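You operate a simulated robot arm through the tools that you are given. There is no shell and no other tool.

The job below is to be done with a simulated two-armed robot. You get a single attempt, and the scene is never put back.

Task
Weigh the white tray, then dry it in the oven at 105C.
Fine: zero the empty blue scale first; the tray goes in alone; close the drawer, and switch the oven off when it shows Done.

It is judged by the outcome, as a careful person would: the job done as asked, and still so three seconds after it is handed in. It fails if anything else is knocked over, pushed out of place, dropped, spilled or broken.

Robot
Two 7-joint arms with fingered hands on one trunk that stands fixed in place. Base frame: the origin is at the foot of the trunk, x ahead of it, y to its left, z up; the work surface is at about z = 850. Lengths are in mm, angles in rad, forces in N, time in s.
The left shoulder is at [70, 169, 1318], the right one opposite. With the tool pointing down near the work surface each hand reaches from about 100 to 640 mm from the base axis, measured 20 degrees to its own side. Payload 3.4 kg a hand.
The tool frame of a hand sits at the grasp point between the pads (the TCP): z along the fingers, y along the line on which they close. The tips reach 23 mm beyond it. The gripper opens to 116 mm; its body begins 65 mm behind the TCP. The gripper is a hand of 4 fingers: y runs from the thumb to the fingers, the wrist lies at [0, 0, -211] in the tool frame.
Orientation is told as [roll, pitch, yaw] about the base's x, y, z axes, in that order, counted from this pose: with the fingers straight down and closing along the base's y, the tool's x points along the base's -x, its y along +y and its z along -z.

Tools
- The arms move only by the tool send_rows. It takes "left_increments", "right_increments" or both (then of equal length, played together; a hand with none holds still); each is one flat list of numbers, 6 for each row, row after row: the shift along the base's x, y, z in mm, then the turn, a rotation vector about the base's x, y, z in rad. In form: [x, y, z, ax, ay, az, x, y, z, ax, ay, az, ...]. A call has 1 to 20 rows; each row is the pose to reach, as a shift and turn from the pose commanded when the call began. A row lasts 0.2 s, in which the tool goes at most 50 mm and 0.15 rad; a call with a longer step from one row to the next is refused whole. Where a pose cannot be reached the arm comes as near as it can. A force on the tool above 40 N (or 10 N above the force at the start of the call, whichever is more), or a blocked arm, ends the call early, and 0.2 s more pass. In this call time passes only in rows, and 0.2 s behind the last. The reply holds the time, the measured pose of the TCP, the force on the tool along the base axes, the opening and the grip force, in the units named above and with some noise, with the torque about the TCP (base axes, N m) and any sound that the robot's microphone picked up, and new pictures: "show" is both (left out), scene, wrist or none (wrist: the cameras of the hands that moved).
- Cameras (640 x 400 px; columns grow to the right, rows downward): "scene" is now at [130.3, 32.8, 1530.6]; the picture's right is [0.42, -0.91, 0.00], its down [-0.53, -0.25, -0.81] and it looks along [0.73, 0.34, -0.59] (base axes); focal length 214 px, centre (320, 200). "left" rides on the left gripper at [-68, 1, -90] in its tool frame; the picture's right is [-0.01, -1.00, 0.00], its down [0.79, -0.01, -0.61] and it looks along [0.61, -0.01, 0.79] (tool axes); focal length 251 px, centre (320, 200). "right" rides on the right gripper at [69, 1, -90] in its tool frame; the picture's right is [-0.01, 1.00, 0.00], its down [-0.79, -0.01, -0.61] and it looks along [-0.61, -0.01, 0.79] (tool axes); focal length 251 px, centre (320, 200).
- move_column(by): slides the trunk up (or, below 0, down) by that many mm; the arms and the scene camera ride with it, the base frame stays. It gives what a move gives, with no picture.
- set_fingers(finger1, finger2, finger3, thumb_bend, hand): sets how far each is bent, from 0 (flat) to 1 (curled in); at 0.3 the hand is open as for a grip, at 0.7 the pads meet at the TCP. One left out holds its place. A second passes; each finger stops where it meets its share of the squeeze, and holds until it gets a number again. It is the only way to open and close the hand. It gives what a move gives, with no picture; readings hold the bend of each and the force on the fingers (four entries, about 0 where the hand has none), thumb and palm.
- aim_head(pan, tilt): turns the head with the scene camera to pan (to the left, within 1.501 rad either way) and tilt (down, from -0.506 to 1.204), counted from straight ahead of the robot. It gives what a move gives, and a new picture of the scene camera.
- point_at(camera, pixels): for up to 12 pixels [column, row] of the newest picture of that camera ("zoom" is the newest enlarged one), the place [x, y, z] in the base frame of the surface seen there, good to about 2 mm, but the place of the scene camera against the robot may be out by one fixed shift of up to 25 mm in any direction. It takes no simulated time.
- inspect(camera, box): a new picture of the part [left, top, right, bottom] of that camera's present view, enlarged. It takes no simulated time.
- job_done(): hands the job in; it is judged then, once.

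Unless the task says otherwise, let go and move clear before handing in.

The tools are called after "Call:" as name(argument=value, ...) on one line, values as JSON. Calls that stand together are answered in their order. send_rows: Moves the arms, as the interface text tells. Its arguments: {"type":"object","properties":{"left_increments":{"type":"array","items":{"type":"number"}},"right_increments":{"type":"array","items":{"type":"number"}},"show":{"type":"string","enum":["both","scene","wrist","none"]}},"required":[]} The other tools are called the same way: move_column (by) moves the trunk up or down; set_fingers (finger1, finger2, finger3, thumb_bend, hand) moves the fingers one by one; aim_head (pan, tilt) turns the head that bears the scene camera; point_at (camera, pixels) gives the place of the surface under pixels of a picture; inspect (camera, box) takes an enlarged picture of a part of a camera's view; job_done () hands the job in.

At the start:

```text
t: 0.0
left_tool_pos: [318.4, 371.9, 1392.2]
left_tool_rot: [-0.001, 0.001, -0.001]
left_contact_force: [-0.6, -0.4, 0.3]
left_moment: [0.01, 0.01, 0.0]
left_opening: 115.9
left_grip_force: 0.1
left_shape: jaw
left_bend: [0.3, 0.3, 0.3, 0.3]
left_finger forces: [0.0, 0.0, 0.0, 0.1, 0.0, 0.0]
right_tool_pos: [447.9, 23.4, 1396.8]
right_tool_rot: [0.0, 0.0, 0.0]
right_contact_force: [0.0, -0.6, -0.4]
right_moment: [0.03, -0.01, 0.0]
right_opening: 115.9
right_grip_force: 0.1
right_shape: jaw
right_bend: [0.3, 0.3, 0.3, 0.3]
right_finger forces: [0.0, 0.0, 0.0, 0.1, 0.0, 0.0]
trunk travel left (down, up): [-825.0, 115.0]
head pan, tilt (commanded): [0.435, 0.628]
```

scene: 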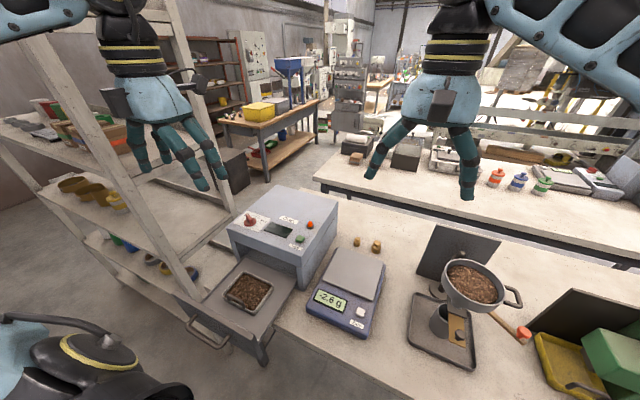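
right: 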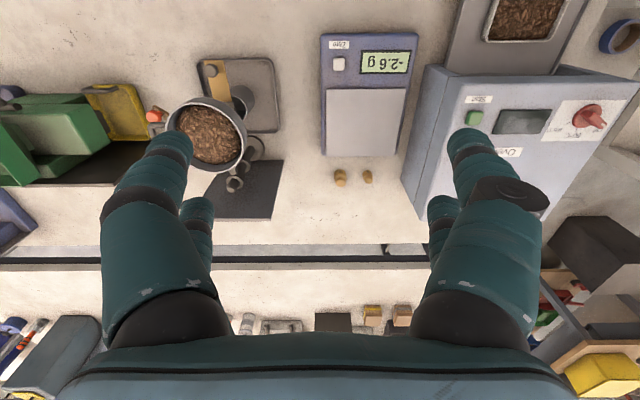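
left: 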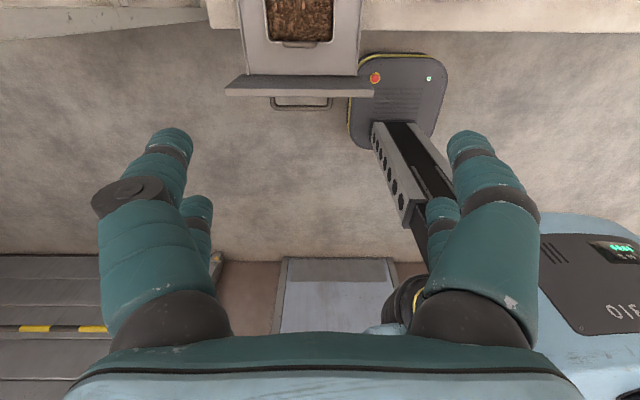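

The scene shows the oven at about (285,235) with its drawer pulled out and a tray of brown material at (248,292), and the blue scale reading -2.6 g at (345,300). I'll look closer at each before moving.

Call:
inspect(camera="scene", box=[180, 180, 400, 360])

Call:
inspect(camera="scene", box=[390, 200, 640, 400])

Call:
inspect(camera="right", box=[300, 0, 640, 220])

Call:
inspect(camera="left", box=[200, 0, 480, 160])

```text
2.22 times, centred on (290, 270) of scene
```

zoom: 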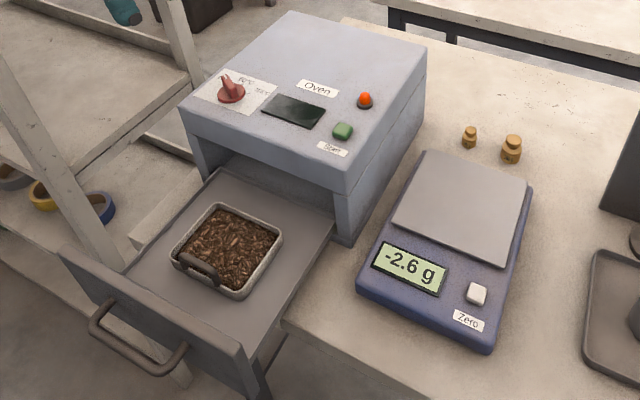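

```text
2.00 times, centred on (515, 300) of scene
```

zoom: 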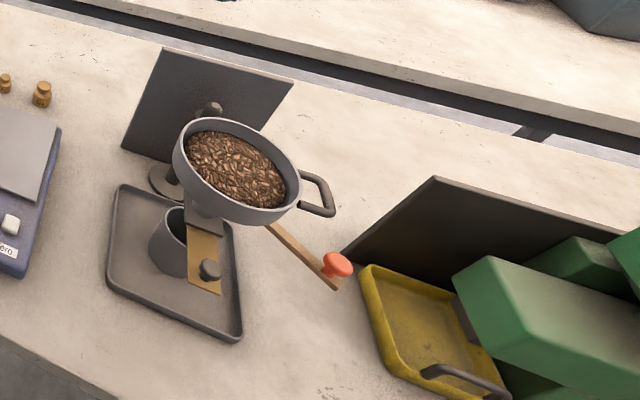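

```text
1.82 times, centred on (470, 110) of right
```

zoom: 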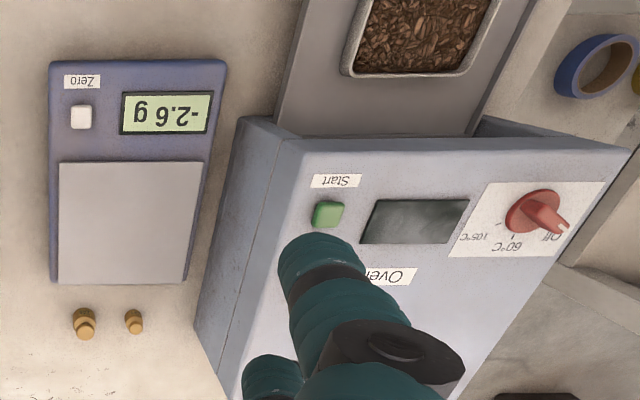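

```text
2.29 times, centred on (340, 80) of left
```

zoom: 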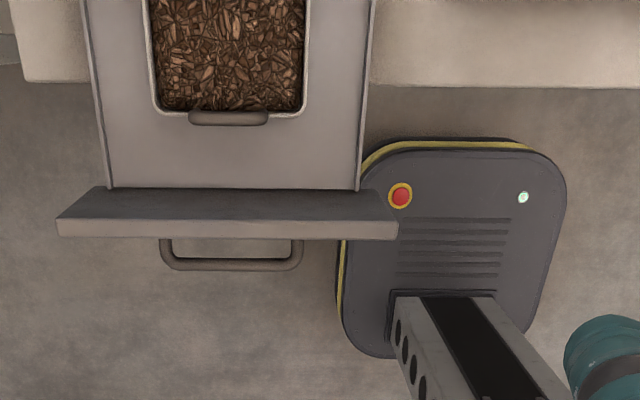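

The tray in the drawer (zoom 225,250) has a pale rim and a grey handle. A yellow tray also shows at (565,370), so I'll pan the head to check for any other white tray before deciding.

Call:
aim_head(pan=-0.5, tilt=0.75)

Call:
inspect(camera="scene", box=[0, 100, 400, 400])

Call:
inspect(camera="right", box=[0, 30, 330, 230])

```text
t: 1.2
left_tool_pos: [316.4, 371.0, 1391.8]
left_tool_rot: [0.0, 0.0, 0.001]
left_contact_force: [-0.4, 0.1, -0.3]
left_moment: [0.02, 0.01, 0.0]
left_opening: 115.9
left_grip_force: 0.1
left_shape: jaw
left_bend: [0.3, 0.3, 0.3, 0.3]
left_finger forces: [0.0, 0.1, 0.0, 0.0, 0.1, 0.0]
right_tool_pos: [446.8, 23.1, 1397.5]
right_tool_rot: [-0.001, 0.0, 0.001]
right_contact_force: [-0.1, 0.7, 0.6]
right_moment: [0.0, -0.04, 0.0]
right_opening: 116.0
right_grip_force: 0.1
right_shape: jaw
right_bend: [0.3, 0.3, 0.3, 0.3]
right_finger forces: [0.0, 0.1, 0.0, 0.0, 0.0, 0.0]
trunk travel left (down, up): [-825.0, 115.0]
head pan, tilt (commanded): [-0.499, 0.75]
```

scene: 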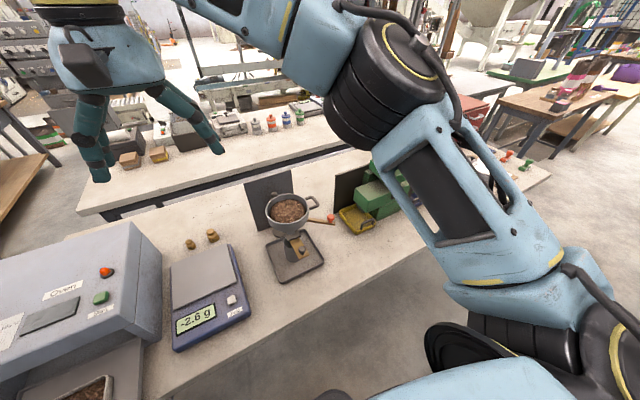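

```text
1.33 times, centred on (200, 250) of scene
```

zoom: 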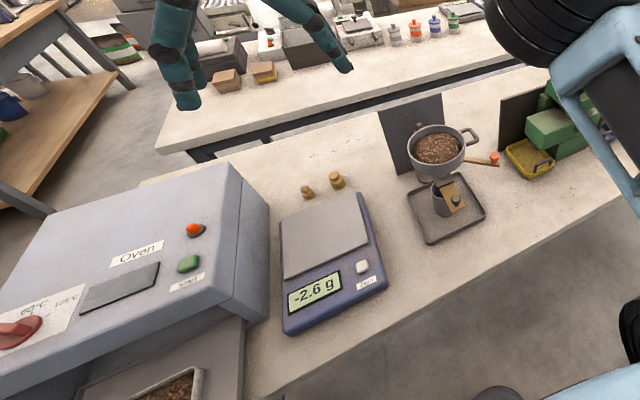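

```text
1.94 times, centred on (165, 130) of right
```

zoom: 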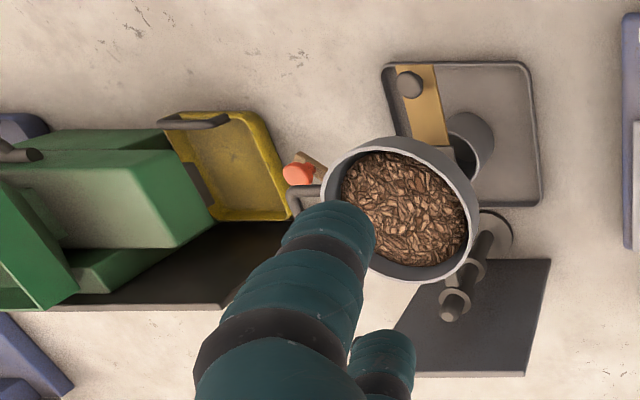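

The scene now shows a hopper (290,215), a yellow tray (355,218) and green blocks (375,195), and the arm hides the right end of the bench. I'll pan further right, then left, to look for other trays.

Call:
aim_head(pan=-1.2, tilt=0.8)

Call:
aim_head(pan=0.0, tilt=0.8)

Call:
aim_head(pan=1.1, tilt=0.8)

```text
t: 2.3
left_tool_pos: [317.1, 372.4, 1390.5]
left_tool_rot: [0.0, 0.0, 0.001]
left_contact_force: [-0.6, 0.2, 0.0]
left_moment: [0.0, 0.0, 0.0]
left_opening: 115.9
left_grip_force: 0.1
left_shape: jaw
left_bend: [0.3, 0.3, 0.3, 0.3]
left_finger forces: [0.0, 0.1, 0.0, 0.0, 0.1, 0.0]
right_tool_pos: [447.3, 23.5, 1397.4]
right_tool_rot: [0.0, -0.001, -0.001]
right_contact_force: [0.3, 0.2, 1.4]
right_moment: [0.0, -0.03, -0.01]
right_opening: 116.0
right_grip_force: 0.1
right_shape: jaw
right_bend: [0.3, 0.3, 0.3, 0.3]
right_finger forces: [0.1, 0.0, 0.1, 0.0, 0.1, 0.0]
trunk travel left (down, up): [-825.0, 115.0]
head pan, tilt (commanded): [-1.201, 0.799]
```

scene: 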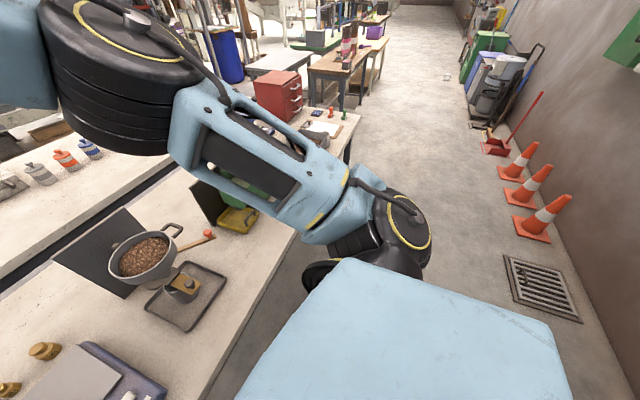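

```text
t: 3.7
left_tool_pos: [317.1, 372.1, 1391.6]
left_tool_rot: [0.0, 0.001, 0.0]
left_contact_force: [-0.4, -0.2, 0.2]
left_moment: [0.03, 0.01, 0.0]
left_opening: 116.0
left_grip_force: 0.0
left_shape: jaw
left_bend: [0.3, 0.3, 0.3, 0.3]
left_finger forces: [0.0, 0.1, 0.1, 0.0, 0.1, 0.1]
right_tool_pos: [446.8, 24.7, 1396.2]
right_tool_rot: [0.0, -0.001, 0.001]
right_contact_force: [0.5, -0.8, 0.9]
right_moment: [0.0, -0.01, 0.03]
right_opening: 116.0
right_grip_force: 0.0
right_shape: jaw
right_bend: [0.3, 0.3, 0.3, 0.3]
right_finger forces: [0.1, 0.0, 0.0, 0.0, 0.0, 0.0]
trunk travel left (down, up): [-825.0, 115.0]
head pan, tilt (commanded): [0.0, 0.799]
```

scene: 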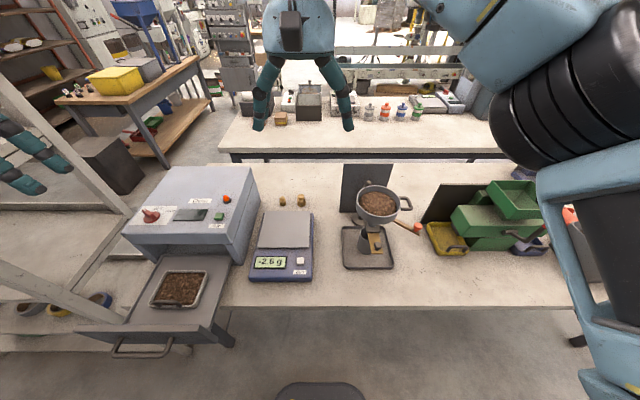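

```text
t: 5.0
left_tool_pos: [318.3, 371.8, 1390.9]
left_tool_rot: [0.0, 0.0, 0.001]
left_contact_force: [0.7, -0.5, -0.1]
left_moment: [-0.02, 0.0, -0.01]
left_opening: 115.9
left_grip_force: 0.0
left_shape: jaw
left_bend: [0.3, 0.3, 0.3, 0.3]
left_finger forces: [0.0, 0.0, 0.0, 0.0, 0.0, 0.0]
right_tool_pos: [446.2, 23.4, 1396.9]
right_tool_rot: [0.0, -0.001, 0.0]
right_contact_force: [-0.6, -0.4, -0.4]
right_moment: [0.01, 0.0, -0.04]
right_opening: 116.1
right_grip_force: 0.0
right_shape: jaw
right_bend: [0.3, 0.3, 0.3, 0.3]
right_finger forces: [0.0, 0.0, 0.1, 0.1, 0.0, 0.0]
trunk travel left (down, up): [-825.0, 115.0]
head pan, tilt (commanded): [1.1, 0.799]
```

scene: 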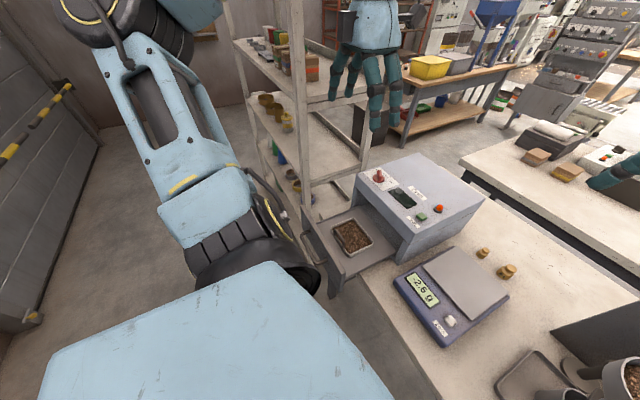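

The white-rimmed tray in the drawer (350,237) is the only pale one so far, but the right end of the bench with the green trays and dark panels is still partly hidden. I'll move the right hand sideways, high up, to look there with its wrist camera.

Call:
send_rows(right_increments=[0, -40, 0, 0, 0, 0, 0, -80, 0, 0, 0, 0, 0, -120, 0, 0, 0, 0, 0, -160, 0, 0, 0, 0, 0, -200, 0, 0, 0, 0, 0, -240, 0, 0, 0, 0, 0, -280, 0, 0, 0, 0, 0, -320, 0, 0, 0, 0], show="wrist")

Call:
aim_head(pan=-0.2, tilt=0.8)

```text
t: 6.8
left_tool_pos: [317.0, 370.5, 1392.8]
left_tool_rot: [0.003, 0.0, 0.0]
left_contact_force: [1.4, -0.3, 0.2]
left_moment: [0.03, -0.03, 0.01]
left_opening: 115.9
left_grip_force: 0.0
left_shape: jaw
left_bend: [0.3, 0.3, 0.3, 0.3]
left_finger forces: [0.0, 0.1, 0.0, 0.0, 0.1, 0.0]
right_tool_pos: [445.5, -298.9, 1396.6]
right_tool_rot: [0.002, 0.0, 0.0]
right_contact_force: [-0.4, -1.2, 0.5]
right_moment: [0.05, 0.01, -0.05]
right_opening: 115.8
right_grip_force: 0.1
right_shape: jaw
right_bend: [0.3, 0.3, 0.3, 0.3]
right_finger forces: [0.1, 0.0, 0.1, 0.0, 0.0, 0.0]
trunk travel left (down, up): [-825.0, 115.0]
head pan, tilt (commanded): [1.1, 0.799]
```

right: 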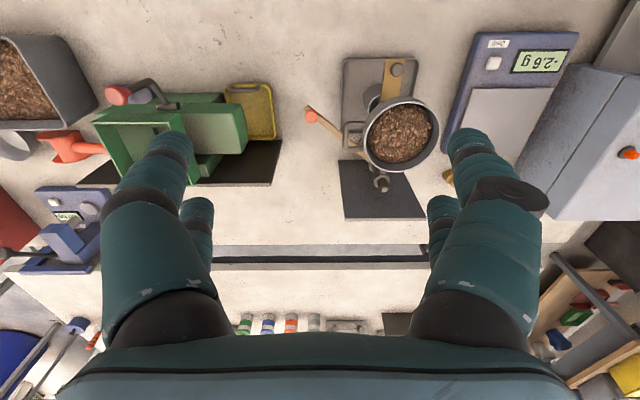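

```text
t: 8.3
left_tool_pos: [318.2, 371.7, 1392.6]
left_tool_rot: [0.0, 0.0, 0.0]
left_contact_force: [-0.6, 0.1, 0.4]
left_moment: [0.03, 0.01, -0.04]
left_opening: 115.9
left_grip_force: 0.2
left_shape: jaw
left_bend: [0.3, 0.3, 0.3, 0.3]
left_finger forces: [0.0, 0.0, 0.0, 0.0, 0.1, 0.0]
right_tool_pos: [446.9, -296.7, 1395.5]
right_tool_rot: [0.0, -0.001, -0.001]
right_contact_force: [-0.2, -0.4, -1.0]
right_moment: [-0.01, 0.0, -0.01]
right_opening: 115.9
right_grip_force: 0.1
right_shape: jaw
right_bend: [0.3, 0.3, 0.3, 0.3]
right_finger forces: [0.0, 0.0, 0.0, 0.0, 0.0, 0.0]
trunk travel left (down, up): [-825.0, 115.0]
head pan, tilt (commanded): [-0.201, 0.799]
```

scene: 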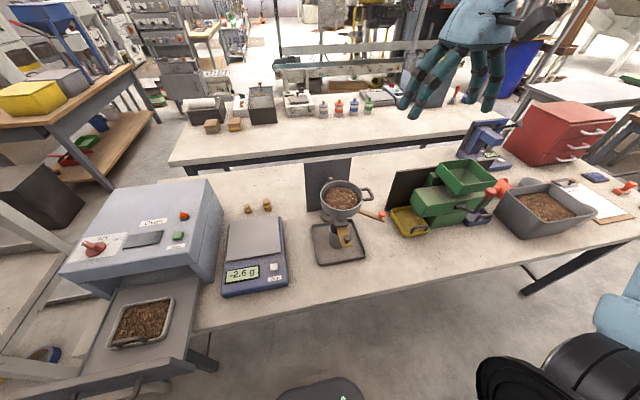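

The right end of the bench now shows a yellow tray, a green machine, a bin of chips (548,208), a red scoop and a blue press. I'll zoom in to make sure there's no second white tray there.

Call:
inspect(camera="scene", box=[290, 120, 640, 280])

Call:
inspect(camera="scene", box=[40, 170, 320, 400])

Call:
inspect(camera="right", box=[0, 30, 320, 280])

```text
1.83 times, centred on (465, 200) of scene
```

zoom: 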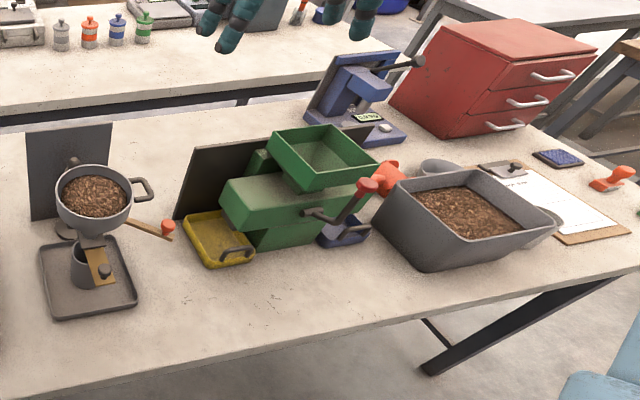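

```text
1.74 times, centred on (180, 285) of scene
```

zoom: 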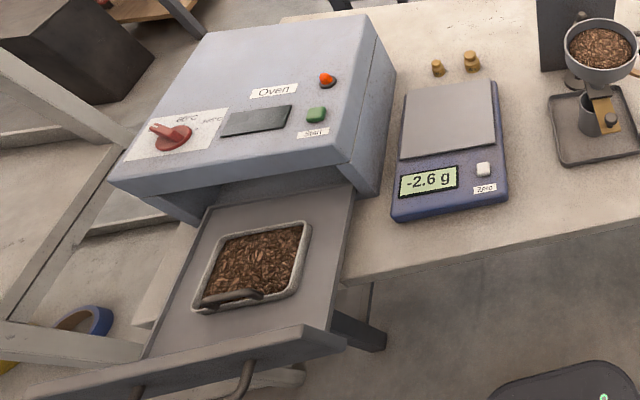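

```text
1.60 times, centred on (160, 155) of right
```

zoom: 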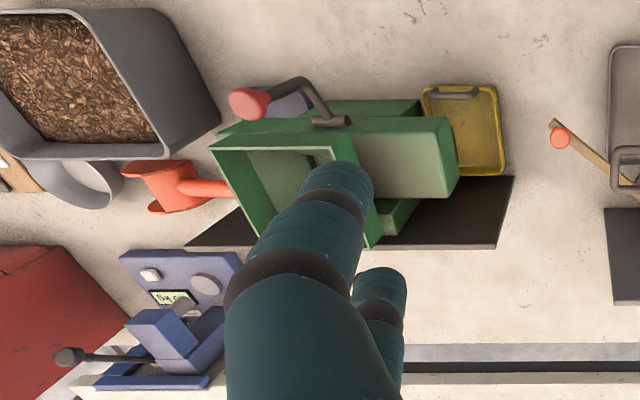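

The right side holds only the yellow and blue trays plus the green sorter, so the white tray is the one in the drawer. I'll measure the key points on the scene picture now.

Call:
point_at(camera="scene", pixels=[[140, 322], [108, 346], [165, 340], [175, 300], [128, 300], [95, 248], [178, 235], [255, 235], [273, 266], [242, 273], [184, 215], [143, 238]])

Call:
aim_head(pan=0.45, tilt=1.0)

```text
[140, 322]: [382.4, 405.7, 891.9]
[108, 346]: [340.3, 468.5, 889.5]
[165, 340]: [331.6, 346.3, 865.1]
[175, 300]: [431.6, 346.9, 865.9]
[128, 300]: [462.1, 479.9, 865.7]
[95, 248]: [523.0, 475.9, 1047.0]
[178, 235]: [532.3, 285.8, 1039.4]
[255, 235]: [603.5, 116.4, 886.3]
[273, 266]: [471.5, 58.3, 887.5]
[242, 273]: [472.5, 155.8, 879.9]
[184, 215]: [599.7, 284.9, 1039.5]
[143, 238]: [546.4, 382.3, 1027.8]
```

```text
t: 9.3
left_tool_pos: [317.4, 372.3, 1392.8]
left_tool_rot: [0.001, -0.001, -0.001]
left_contact_force: [-0.3, 0.3, 0.3]
left_moment: [0.0, -0.01, 0.01]
left_opening: 116.1
left_grip_force: 0.1
left_shape: jaw
left_bend: [0.3, 0.3, 0.3, 0.3]
left_finger forces: [0.0, 0.1, 0.0, 0.0, 0.0, 0.0]
right_tool_pos: [447.1, -293.9, 1396.0]
right_tool_rot: [-0.002, -0.002, -0.001]
right_contact_force: [0.0, -0.1, -0.3]
right_moment: [-0.02, -0.01, -0.02]
right_opening: 115.8
right_grip_force: 0.0
right_shape: jaw
right_bend: [0.3, 0.3, 0.3, 0.3]
right_finger forces: [0.0, 0.0, 0.0, 0.0, 0.0, 0.0]
trunk travel left (down, up): [-825.0, 115.0]
head pan, tilt (commanded): [0.45, 1.0]
```

scene: 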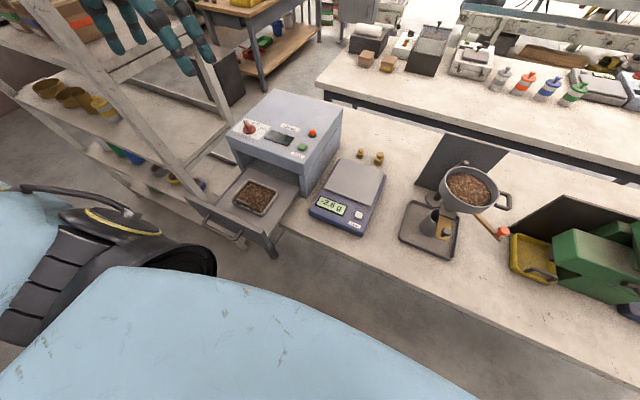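

The scene camera gives the scale zero button at about (471, 58, 887), the tray around (400, 410, 890) and the dial near (523, 476, 1047), all with a fixed unknown offset. I'll bring the right hand to where its wrist camera sees the scale and use that to calibrate.

Call:
send_rows(right_increments=[-15, 30, -20, 0, 0, 0, -30, 60, -40, 0, 0, 0, -45, 90, -60, 0, 0, 0, -60, 120, -80, 0, 0, 0, -75, 150, -100, 0, 0, 0, -90, 180, -120, 0, 0, 0, -105, 210, -140, 0, 0, 0, -120, 240, -160, 0, 0, 0, -135, 270, -180, 0, 0, 0, -150, 300, -200, 0, 0, 0, -165, 330, -220, 0, 0, 0, -180, 357, -240, 0, 0, 0], show="both")

```text
t: 11.9
left_tool_pos: [317.5, 374.2, 1391.1]
left_tool_rot: [-0.002, -0.001, -0.001]
left_contact_force: [-0.6, 1.0, -0.1]
left_moment: [-0.01, -0.01, -0.01]
left_opening: 115.9
left_grip_force: 0.0
left_shape: jaw
left_bend: [0.3, 0.3, 0.3, 0.3]
left_finger forces: [0.0, 0.0, 0.0, 0.0, 0.0, 0.0]
right_tool_pos: [267.7, 62.4, 1157.0]
right_tool_rot: [-0.001, 0.001, 0.001]
right_contact_force: [0.5, -0.3, -0.7]
right_moment: [-0.01, 0.0, 0.02]
right_opening: 115.9
right_grip_force: 0.0
right_shape: jaw
right_bend: [0.3, 0.3, 0.3, 0.3]
right_finger forces: [0.1, 0.0, 0.0, 0.0, 0.0, 0.1]
trunk travel left (down, up): [-825.0, 115.0]
head pan, tilt (commanded): [0.45, 1.0]
```

scene: 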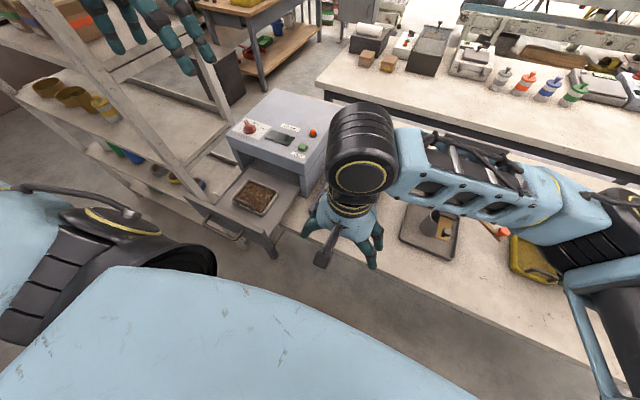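
right: 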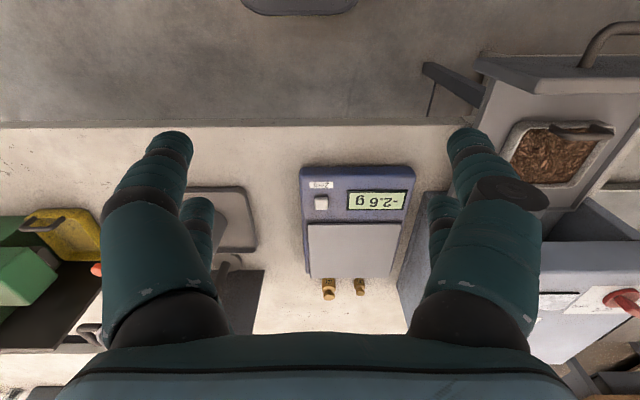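

The wrist picture shows the scale with the zero button at (321,203), plus the drawer and tray handle at (585,130). I'll measure these with the wrist camera.

Call:
point_at(camera="right", pixels=[[321, 203], [313, 225], [402, 225], [398, 276], [312, 277], [329, 285], [359, 284], [580, 127], [507, 170], [555, 185], [525, 123], [600, 170]])

Call:
inspect(camera="right", box=[420, 20, 640, 400])

Call:
inspect(camera="right", box=[280, 150, 440, 310])

```text
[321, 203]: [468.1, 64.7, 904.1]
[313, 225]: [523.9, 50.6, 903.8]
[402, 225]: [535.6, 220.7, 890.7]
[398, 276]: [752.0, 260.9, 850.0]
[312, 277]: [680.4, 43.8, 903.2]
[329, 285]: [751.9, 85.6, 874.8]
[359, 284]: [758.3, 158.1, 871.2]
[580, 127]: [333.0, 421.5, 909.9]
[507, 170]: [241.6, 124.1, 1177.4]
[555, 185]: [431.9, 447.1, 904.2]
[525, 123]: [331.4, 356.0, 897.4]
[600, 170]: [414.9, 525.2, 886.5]
```

```text
1.05 times, centred on (530, 210) of right (not enlarged: the box is as wide or as high as the picture)
```

zoom: 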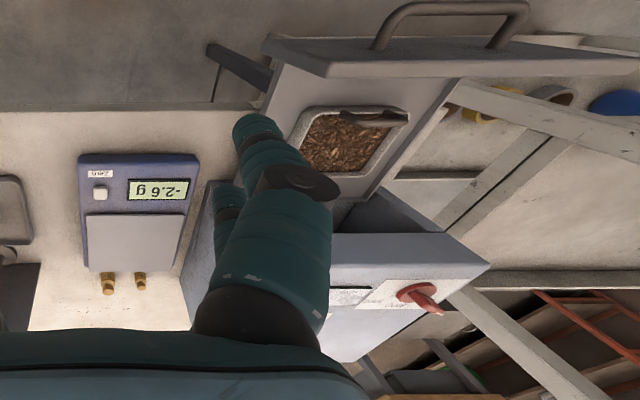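

```text
2.50 times, centred on (360, 230) of right
```

zoom: 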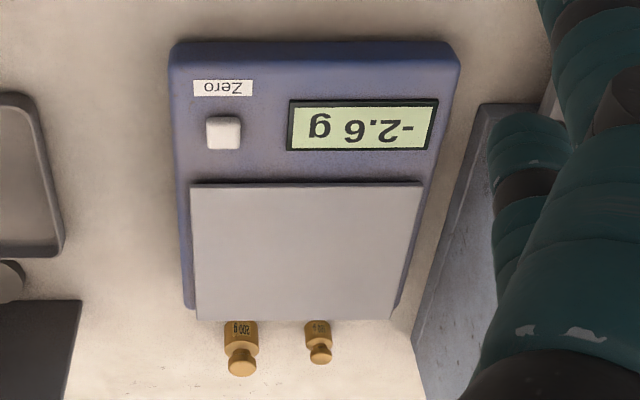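

The wrist camera puts the zero button at (468, 65, 904), the weighing plate at about x 524–680 and y 47–205, and the tray handle near (333, 421, 910). I'll shape the right hand for pointing and check it in the pictures.

Call:
set_fingers(hand="right", finger1=1.0, finger2=0.6, finger3=1.0, thumb_bend=0.3)

Call:
inspect(camera="right", box=[0, 0, 640, 400])

Call:
inspect(camera="scene", box=[270, 90, 430, 290])

```text
t: 12.9
left_tool_pos: [318.0, 370.4, 1392.0]
left_tool_rot: [0.0, 0.0, 0.001]
left_contact_force: [0.0, 0.1, -0.1]
left_moment: [0.0, 0.02, 0.0]
left_opening: 116.2
left_grip_force: 0.0
left_shape: jaw
left_bend: [0.3, 0.3, 0.3, 0.3]
left_finger forces: [0.0, 0.1, 0.0, 0.1, 0.0, 0.0]
right_tool_pos: [268.6, 60.1, 1156.0]
right_tool_rot: [0.0, 0.001, 0.001]
right_contact_force: [-0.2, -0.8, 0.4]
right_moment: [0.01, -0.01, 0.03]
right_opening: 49.6
right_grip_force: 0.1
right_shape: fingers
right_bend: [1.0, 0.6, 1.0, 0.3]
right_finger forces: [0.1, 0.0, 0.0, 0.1, 0.0, 0.0]
trunk travel left (down, up): [-825.0, 115.0]
head pan, tilt (commanded): [0.45, 1.0]
```

```text
1.00 times, centred on (320, 200) of right (not enlarged: the box is as wide or as high as the picture)
```

zoom: 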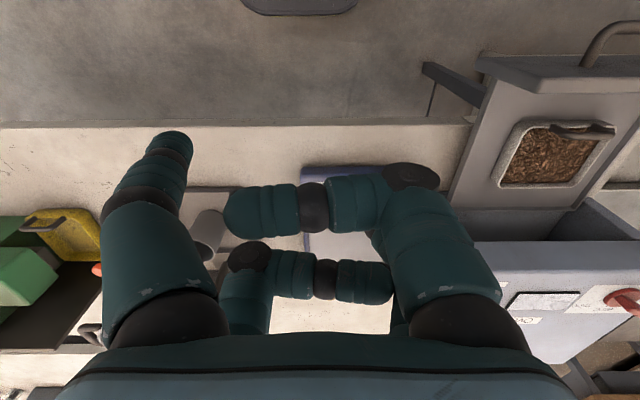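

```text
2.00 times, centred on (350, 190) of scene
```

zoom: 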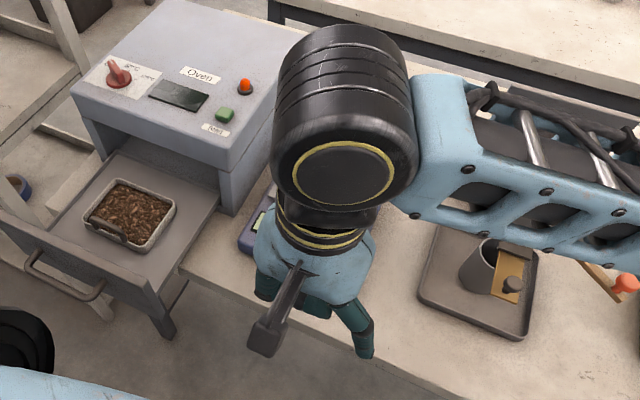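

The picture shows a two-by-two hand: the front-left digit (170,140) is the thumb, still at 0.3, and the other digits curl across. I'll curl finger2 as well so the thumb is the only pointer, then measure its tip.

Call:
set_fingers(hand="right", finger1=1.0, finger2=1.0, finger3=1.0, thumb_bend=0.5)

Call:
inspect(camera="right", box=[80, 80, 560, 380])

```text
t: 13.9
left_tool_pos: [316.9, 371.3, 1391.2]
left_tool_rot: [0.0, 0.0, 0.0]
left_contact_force: [-0.7, 0.4, -0.5]
left_moment: [0.04, -0.03, 0.03]
left_opening: 116.1
left_grip_force: 0.0
left_shape: jaw
left_bend: [0.3, 0.3, 0.3, 0.3]
left_finger forces: [0.1, 0.0, 0.0, 0.0, 0.0, 0.1]
right_tool_pos: [266.5, 61.4, 1156.2]
right_tool_rot: [-0.001, 0.0, 0.0]
right_contact_force: [-0.1, -0.9, -0.1]
right_moment: [-0.02, 0.0, 0.0]
right_opening: 39.0
right_grip_force: 0.2
right_shape: fingers
right_bend: [1.0, 0.9, 1.0, 0.5]
right_finger forces: [0.0, 0.1, 0.0, 0.0, 0.0, 0.1]
trunk travel left (down, up): [-825.0, 115.0]
head pan, tilt (commanded): [0.45, 1.0]
```

```text
1.33 times, centred on (320, 230) of right
```

zoom: 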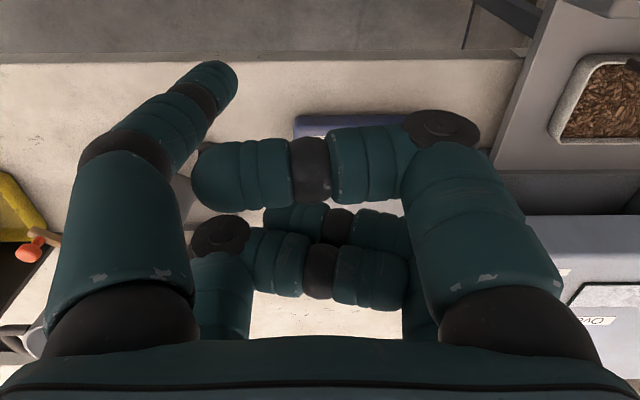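

All three other digits are curled and the thumb points out with its tip near zoom (220,80). I'll get the tip's place.

Call:
point_at(camera="zoom", pixels=[[225, 75], [215, 68], [230, 90], [200, 95], [160, 130], [240, 170], [440, 130]])

```text
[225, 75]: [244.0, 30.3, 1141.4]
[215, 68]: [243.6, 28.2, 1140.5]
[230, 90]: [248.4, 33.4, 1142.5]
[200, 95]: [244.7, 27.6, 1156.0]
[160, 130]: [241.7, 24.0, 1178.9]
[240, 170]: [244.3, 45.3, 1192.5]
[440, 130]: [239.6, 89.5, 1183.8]
```

The thumb tip sits about (-15, -29, -22) from the TCP. I'll bring it over the zero button at (468, 65, 904), stopping about 35 mm above it to check.

Call:
send_rows(right_increments=[43, 7, 0, 0, 0, 0, 86, 14, 0, 0, 0, 0, 129, 20, 0, 0, 0, 0, 172, 27, 0, 0, 0, 0, 216, 33, 0, 0, 0, 0, 216, 33, -45, 0, 0, 0, 216, 33, -90, 0, 0, 0, 216, 33, -135, 0, 0, 0, 216, 33, -175, 0, 0, 0, 216, 33, -195, 0, 0, 0], show="both")

Call:
inspect(camera="right", box=[100, 60, 500, 310])

```text
t: 16.1
left_tool_pos: [317.0, 372.2, 1392.7]
left_tool_rot: [0.0, 0.0, 0.0]
left_contact_force: [0.4, 0.1, 0.2]
left_moment: [-0.01, 0.0, 0.02]
left_opening: 116.1
left_grip_force: 0.0
left_shape: jaw
left_bend: [0.3, 0.3, 0.3, 0.3]
left_finger forces: [0.0, 0.0, 0.0, 0.0, 0.0, 0.0]
right_tool_pos: [483.6, 94.5, 962.1]
right_tool_rot: [0.0, -0.001, 0.0]
right_contact_force: [-0.7, 0.0, -0.4]
right_moment: [0.0, 0.02, 0.01]
right_opening: 39.0
right_grip_force: 0.0
right_shape: fingers
right_bend: [1.0, 0.91, 1.0, 0.5]
right_finger forces: [0.1, 0.0, 0.1, 0.0, 0.0, 0.0]
trunk travel left (down, up): [-825.0, 115.0]
head pan, tilt (commanded): [0.45, 1.0]
```

scene: 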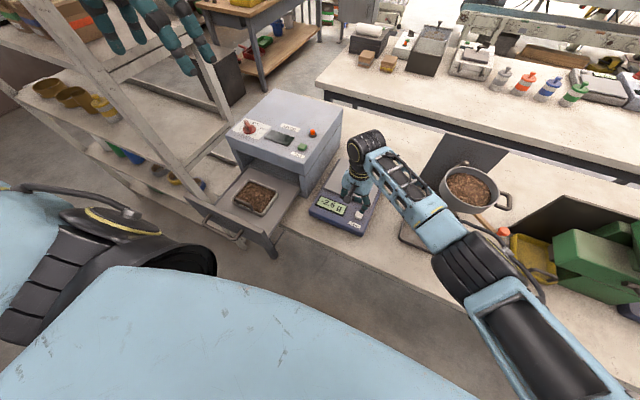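
right: 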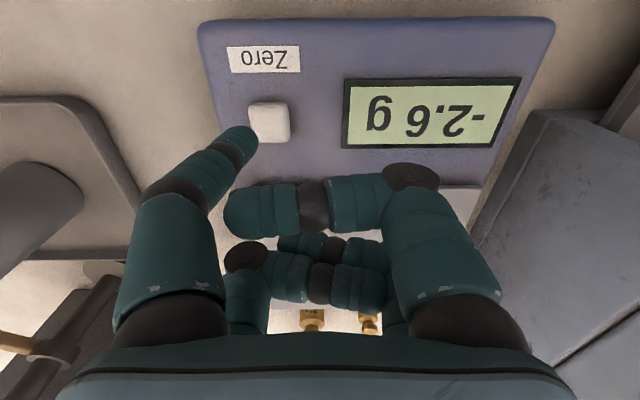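

```text
1.60 times, centred on (300, 185) of right
```

zoom: 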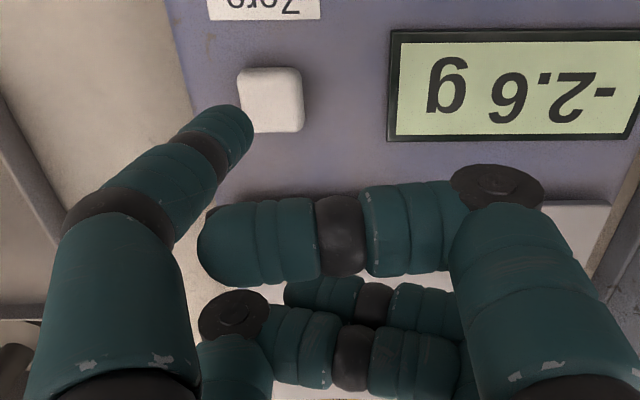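

Call:
point_at(camera="zoom", pixels=[[270, 100], [245, 72], [300, 75], [300, 125], [240, 115], [247, 130], [235, 108], [330, 110], [220, 150]])

```text
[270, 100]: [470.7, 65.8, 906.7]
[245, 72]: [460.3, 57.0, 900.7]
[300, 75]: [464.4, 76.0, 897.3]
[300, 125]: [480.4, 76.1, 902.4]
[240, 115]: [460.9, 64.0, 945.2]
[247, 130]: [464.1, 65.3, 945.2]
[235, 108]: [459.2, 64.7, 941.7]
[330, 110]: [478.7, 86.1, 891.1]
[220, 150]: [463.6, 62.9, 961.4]
```

The button centre is (471, 66, 906) and the thumb tip is right above it at about (468, 65, 939). I'll shift 3 mm forward and press down gently in small steps.

Call:
send_rows(right_increments=[3, 1, -15, 0, 0, 0, 3, 1, -28, 0, 0, 0, 3, 1, -33, 0, 0, 0, 3, 1, -36, 0, 0, 0, 3, 1, -38, 0, 0, 0], show="wrist")

```text
t: 17.3
left_tool_pos: [315.4, 373.1, 1391.3]
left_tool_rot: [0.001, -0.003, 0.0]
left_contact_force: [-0.5, 0.7, -0.4]
left_moment: [0.0, 0.02, 0.0]
left_opening: 115.9
left_grip_force: 0.0
left_shape: jaw
left_bend: [0.3, 0.3, 0.3, 0.3]
left_finger forces: [0.0, 0.0, 0.0, 0.0, 0.1, 0.1]
right_tool_pos: [484.4, 94.4, 925.6]
right_tool_rot: [0.001, -0.002, -0.001]
right_contact_force: [1.6, 0.3, 12.7]
right_moment: [-0.51, 0.19, 0.11]
right_opening: 38.9
right_grip_force: 5.7
right_shape: fingers
right_bend: [1.0, 0.91, 1.0, 0.51]
right_finger forces: [0.0, 0.1, 0.1, 0.0, 12.7, 0.1]
trunk travel left (down, up): [-825.0, 115.0]
head pan, tilt (commanded): [0.45, 1.0]
heard: click
```

right: 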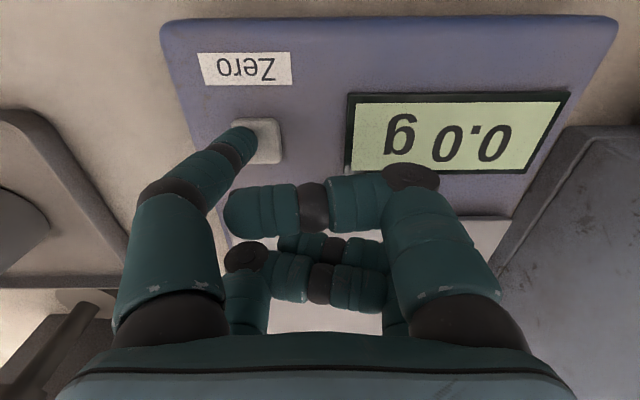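

A click sounded and the display reads 0.0 g at (430,132). I'll lift the right hand clear and confirm it stays at 0.0.

Call:
send_rows(right_increments=[0, 0, 10, 0, 0, 0, 0, 0, 50, 0, 0, 0, 0, 0, 90, 0, 0, 0, 0, 0, 130, 0, 0, 0, -20, -20, 170, 0, 0, 0, -50, -50, 200, 0, 0, 0, -80, -80, 220, 0, 0, 0, -100, -120, 230, 0, 0, 0], show="both")

Call:
inspect(camera="scene", box=[180, 80, 400, 260])

```text
refused: row 6 steps farther than a row can; nothing moved
```

```text
2.22 times, centred on (290, 170) of scene
```

zoom: 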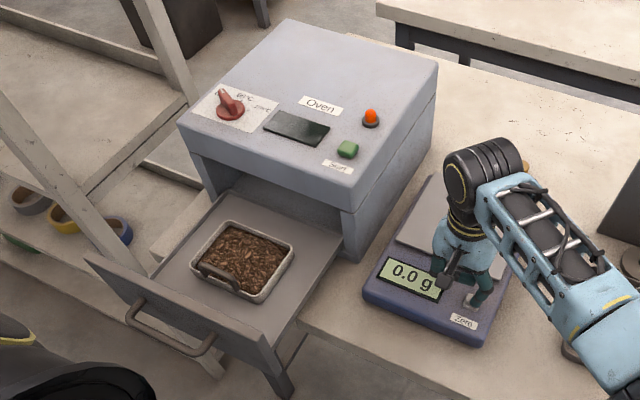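

The move was refused because one step was too long. The display reads 0.0 g, so I'll send the same retreat with smaller steps.

Call:
send_rows(right_increments=[0, 0, 10, 0, 0, 0, 0, 0, 45, 0, 0, 0, 0, 0, 85, 0, 0, 0, 0, 0, 125, 0, 0, 0, -15, -15, 160, 0, 0, 0, -35, -35, 190, 0, 0, 0, -60, -65, 215, 0, 0, 0, -80, -100, 230, 0, 0, 0, -100, -140, 240, 0, 0, 0], show="both")

Call:
inspect(camera="scene", box=[180, 80, 400, 260])

```text
t: 19.3
left_tool_pos: [315.9, 369.8, 1392.1]
left_tool_rot: [0.002, 0.0, 0.001]
left_contact_force: [-0.3, 0.0, -0.1]
left_moment: [0.02, -0.02, -0.02]
left_opening: 116.1
left_grip_force: 0.1
left_shape: jaw
left_bend: [0.3, 0.3, 0.3, 0.3]
left_finger forces: [0.0, 0.0, 0.0, 0.0, 0.1, 0.1]
right_tool_pos: [383.9, -49.1, 1164.6]
right_tool_rot: [0.001, 0.0, 0.0]
right_contact_force: [0.4, -0.1, -0.3]
right_moment: [0.06, 0.03, 0.01]
right_opening: 39.1
right_grip_force: 0.0
right_shape: fingers
right_bend: [1.0, 0.91, 1.0, 0.5]
right_finger forces: [0.0, 0.1, 0.0, 0.0, 0.0, 0.0]
trunk travel left (down, up): [-825.0, 115.0]
head pan, tilt (commanded): [0.45, 1.0]
```

scene: 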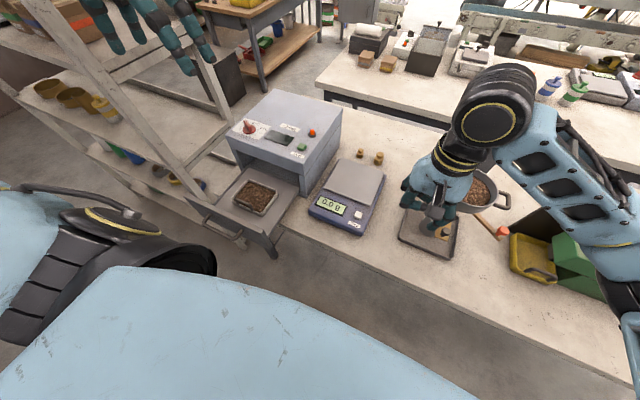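
right: 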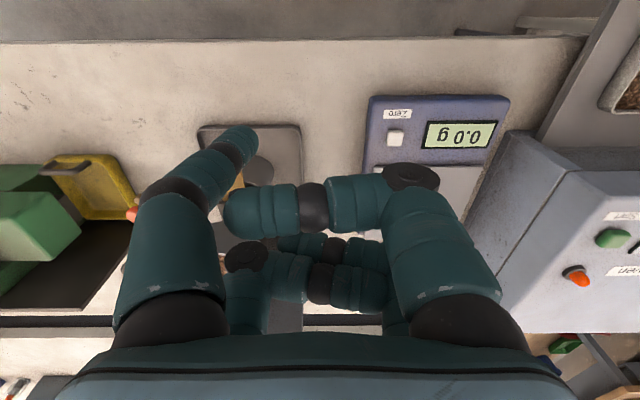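

```text
2.22 times, centred on (290, 170) of scene
```

zoom: 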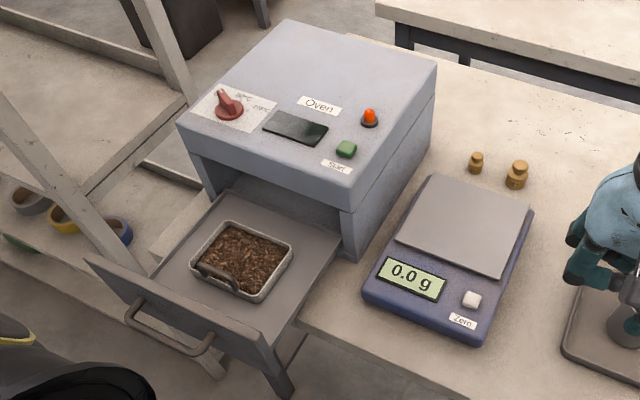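

The scale holds at 0.0 g. Now I'll bring the left hand above the drawer, tilted so its camera looks straight down on the tray.

Call:
send_rows(left_increments=[12, 7, -39, 0, -0.11, 0, 24, 14, -78, 0, -0.22, 0, 36, 21, -117, 0, -0.33, 0, 48, 28, -156, 0, -0.44, 0, 60, 34, -195, 0, -0.55, 0, 73, 40, -232, 0, -0.657, 0], show="wrist")

Call:
inspect(camera="left", box=[160, 40, 480, 240])

```text
t: 20.7
left_tool_pos: [390.1, 411.0, 1159.8]
left_tool_rot: [0.0, -0.658, -0.001]
left_contact_force: [-0.7, -0.1, -0.5]
left_moment: [0.01, 0.0, 0.01]
left_opening: 115.9
left_grip_force: 0.1
left_shape: jaw
left_bend: [0.3, 0.3, 0.3, 0.3]
left_finger forces: [0.1, 0.1, 0.0, 0.1, 0.0, 0.0]
right_tool_pos: [385.5, -45.9, 1163.9]
right_tool_rot: [0.003, 0.0, 0.0]
right_contact_force: [0.3, 0.5, -0.2]
right_moment: [-0.03, 0.0, 0.0]
right_opening: 39.1
right_grip_force: 0.1
right_shape: fingers
right_bend: [1.0, 0.91, 1.0, 0.5]
right_finger forces: [0.0, 0.0, 0.0, 0.0, 0.1, 0.0]
trunk travel left (down, up): [-825.0, 115.0]
head pan, tilt (commanded): [0.45, 1.0]
```

left: 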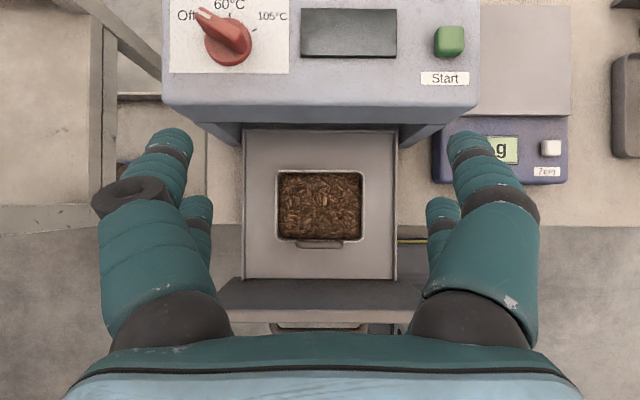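

```text
2.00 times, centred on (320, 140) of left
```

zoom: 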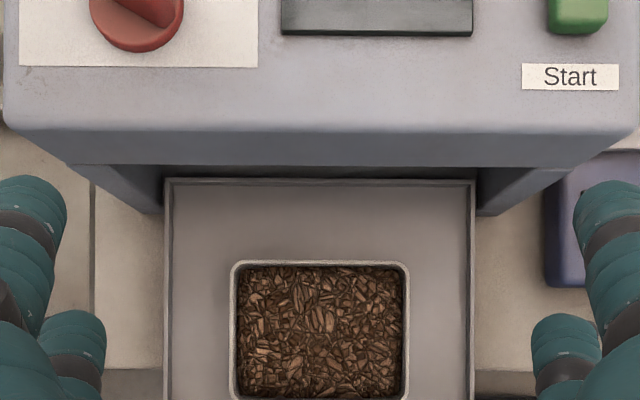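

The top view shows the tray at (320,205) with its handle at (320,243), the dial at (228,40) pointing to Off, and Start at (449,40). I'll measure all of these.

Call:
point_at(camera="left", pixels=[[277, 172], [363, 172], [277, 238], [363, 238], [320, 244], [298, 243], [342, 243], [320, 205], [255, 205], [320, 155], [320, 265], [320, 327]])

Call:
point_at(camera="left", pixels=[[228, 48], [205, 14], [225, 60], [272, 16], [449, 40], [349, 35], [320, 90], [320, 126], [300, 243], [320, 285], [190, 15], [228, 3]])

Call:
inspect(camera="left", box=[220, 140, 420, 340])

```text
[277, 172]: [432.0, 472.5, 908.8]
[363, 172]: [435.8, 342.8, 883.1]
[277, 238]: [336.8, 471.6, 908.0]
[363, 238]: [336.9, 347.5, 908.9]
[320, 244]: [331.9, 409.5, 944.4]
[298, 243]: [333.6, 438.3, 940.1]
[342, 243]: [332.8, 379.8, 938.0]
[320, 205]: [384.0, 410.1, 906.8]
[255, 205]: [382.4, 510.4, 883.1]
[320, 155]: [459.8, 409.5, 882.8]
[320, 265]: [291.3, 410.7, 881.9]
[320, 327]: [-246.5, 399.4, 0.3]
```

```text
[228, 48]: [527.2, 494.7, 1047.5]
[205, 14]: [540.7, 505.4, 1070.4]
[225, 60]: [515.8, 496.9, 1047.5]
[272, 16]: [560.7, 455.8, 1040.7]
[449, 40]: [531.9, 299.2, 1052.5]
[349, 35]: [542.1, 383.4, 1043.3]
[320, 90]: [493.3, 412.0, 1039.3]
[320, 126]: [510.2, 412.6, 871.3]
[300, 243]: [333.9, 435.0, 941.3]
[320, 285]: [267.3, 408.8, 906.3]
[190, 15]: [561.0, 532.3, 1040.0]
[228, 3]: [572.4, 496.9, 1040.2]
```

```text
2.00 times, centred on (320, 240) of left
```

zoom: 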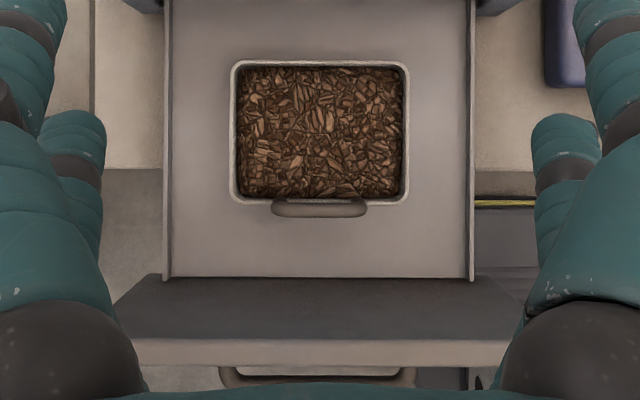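

The tray measures about x 335–435 and y 345–473, with the rim at z 909 and chips almost level with it. Its handle is an upright arch to z 942 at x 332. I'll look at the left hand's shape and measure its digits to choose a safe grip.

Call:
aim_head(pan=0.75, tilt=0.75)

Call:
inspect(camera="scene", box=[200, 100, 440, 340])

Call:
point_at(camera="left", pixels=[[172, 138], [160, 148], [150, 165], [140, 180], [130, 198], [150, 235], [200, 205], [205, 225], [470, 140], [480, 155], [440, 208], [500, 185]])

```text
t: 21.5
left_tool_pos: [390.9, 410.1, 1160.6]
left_tool_rot: [-0.001, -0.655, 0.0]
left_contact_force: [0.4, -0.3, 0.2]
left_moment: [-0.03, 0.03, -0.02]
left_opening: 116.0
left_grip_force: 0.1
left_shape: jaw
left_bend: [0.3, 0.3, 0.3, 0.3]
left_finger forces: [0.0, 0.1, 0.0, 0.0, 0.0, 0.0]
right_tool_pos: [384.3, -46.0, 1164.1]
right_tool_rot: [0.001, 0.001, 0.0]
right_contact_force: [-0.5, -0.1, 0.1]
right_moment: [-0.02, 0.02, 0.0]
right_opening: 39.3
right_grip_force: 0.1
right_shape: fingers
right_bend: [1.0, 0.91, 1.0, 0.5]
right_finger forces: [0.1, 0.0, 0.0, 0.0, 0.0, 0.1]
trunk travel left (down, up): [-825.0, 115.0]
head pan, tilt (commanded): [0.75, 0.75]
```

scene: 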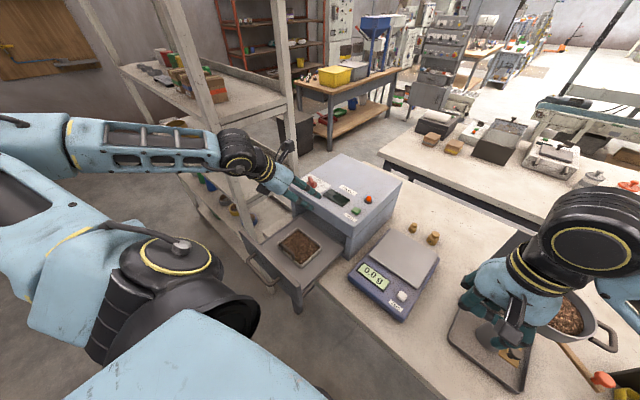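

```text
1.67 times, centred on (320, 220) of scene
```

zoom: 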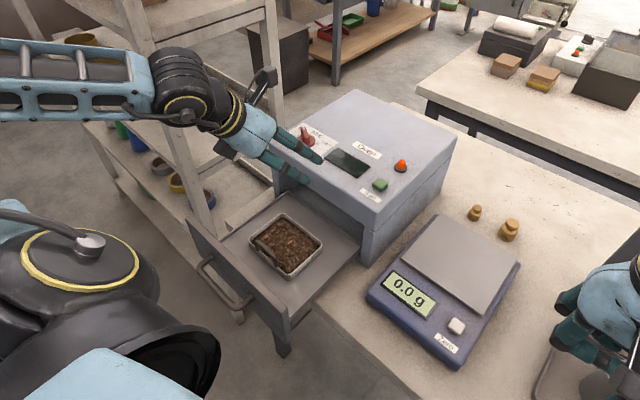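

```text
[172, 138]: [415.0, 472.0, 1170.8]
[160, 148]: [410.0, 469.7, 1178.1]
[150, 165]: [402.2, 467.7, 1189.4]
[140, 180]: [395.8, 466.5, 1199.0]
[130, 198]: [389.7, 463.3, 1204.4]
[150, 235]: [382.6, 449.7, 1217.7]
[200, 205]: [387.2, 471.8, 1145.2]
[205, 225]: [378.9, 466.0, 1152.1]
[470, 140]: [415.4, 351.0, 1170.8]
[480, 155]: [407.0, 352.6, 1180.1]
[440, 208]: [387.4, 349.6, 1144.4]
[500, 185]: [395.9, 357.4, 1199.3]
```

The left hand is clear of everything. The tray is about 131 mm wide and the hand opens wider than 116 mm below bend 0.3, so a grip across the two side walls would hold it balanced and level. I'll open the left hand wider and measure.

Call:
set_fingers(hand="left", finger1=0.16, finger2=0.16, finger3=0.16, thumb_bend=0.16)

Call:
inspect(camera="left", box=[0, 0, 640, 400])

```text
t: 22.5
left_tool_pos: [390.1, 409.9, 1158.9]
left_tool_rot: [0.0, -0.656, 0.0]
left_contact_force: [0.1, 0.4, 0.3]
left_moment: [0.03, -0.01, 0.02]
left_opening: 142.2
left_grip_force: 0.1
left_shape: fingers
left_bend: [0.16, 0.16, 0.16, 0.16]
left_finger forces: [0.0, 0.0, 0.1, 0.1, 0.1, 0.0]
right_tool_pos: [384.1, -46.2, 1164.2]
right_tool_rot: [0.0, 0.0, -0.001]
right_contact_force: [-0.1, -0.1, -0.7]
right_moment: [0.01, 0.01, 0.0]
right_opening: 39.1
right_grip_force: 0.0
right_shape: fingers
right_bend: [1.0, 0.91, 1.0, 0.5]
right_finger forces: [0.0, 0.0, 0.0, 0.1, 0.0, 0.0]
trunk travel left (down, up): [-825.0, 115.0]
head pan, tilt (commanded): [0.75, 0.75]
```

```text
1.00 times, centred on (320, 200) of left (not enlarged: the box is as wide or as high as the picture)
```

zoom: 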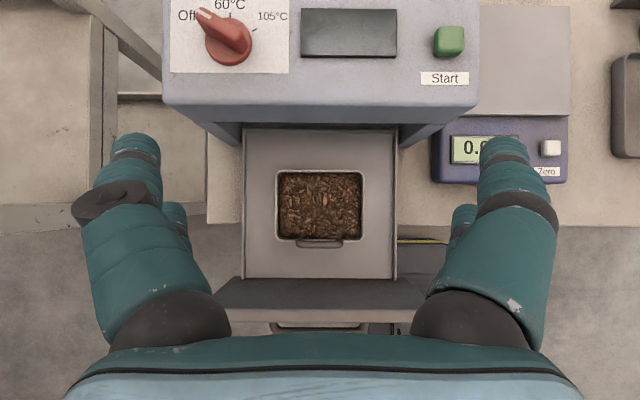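

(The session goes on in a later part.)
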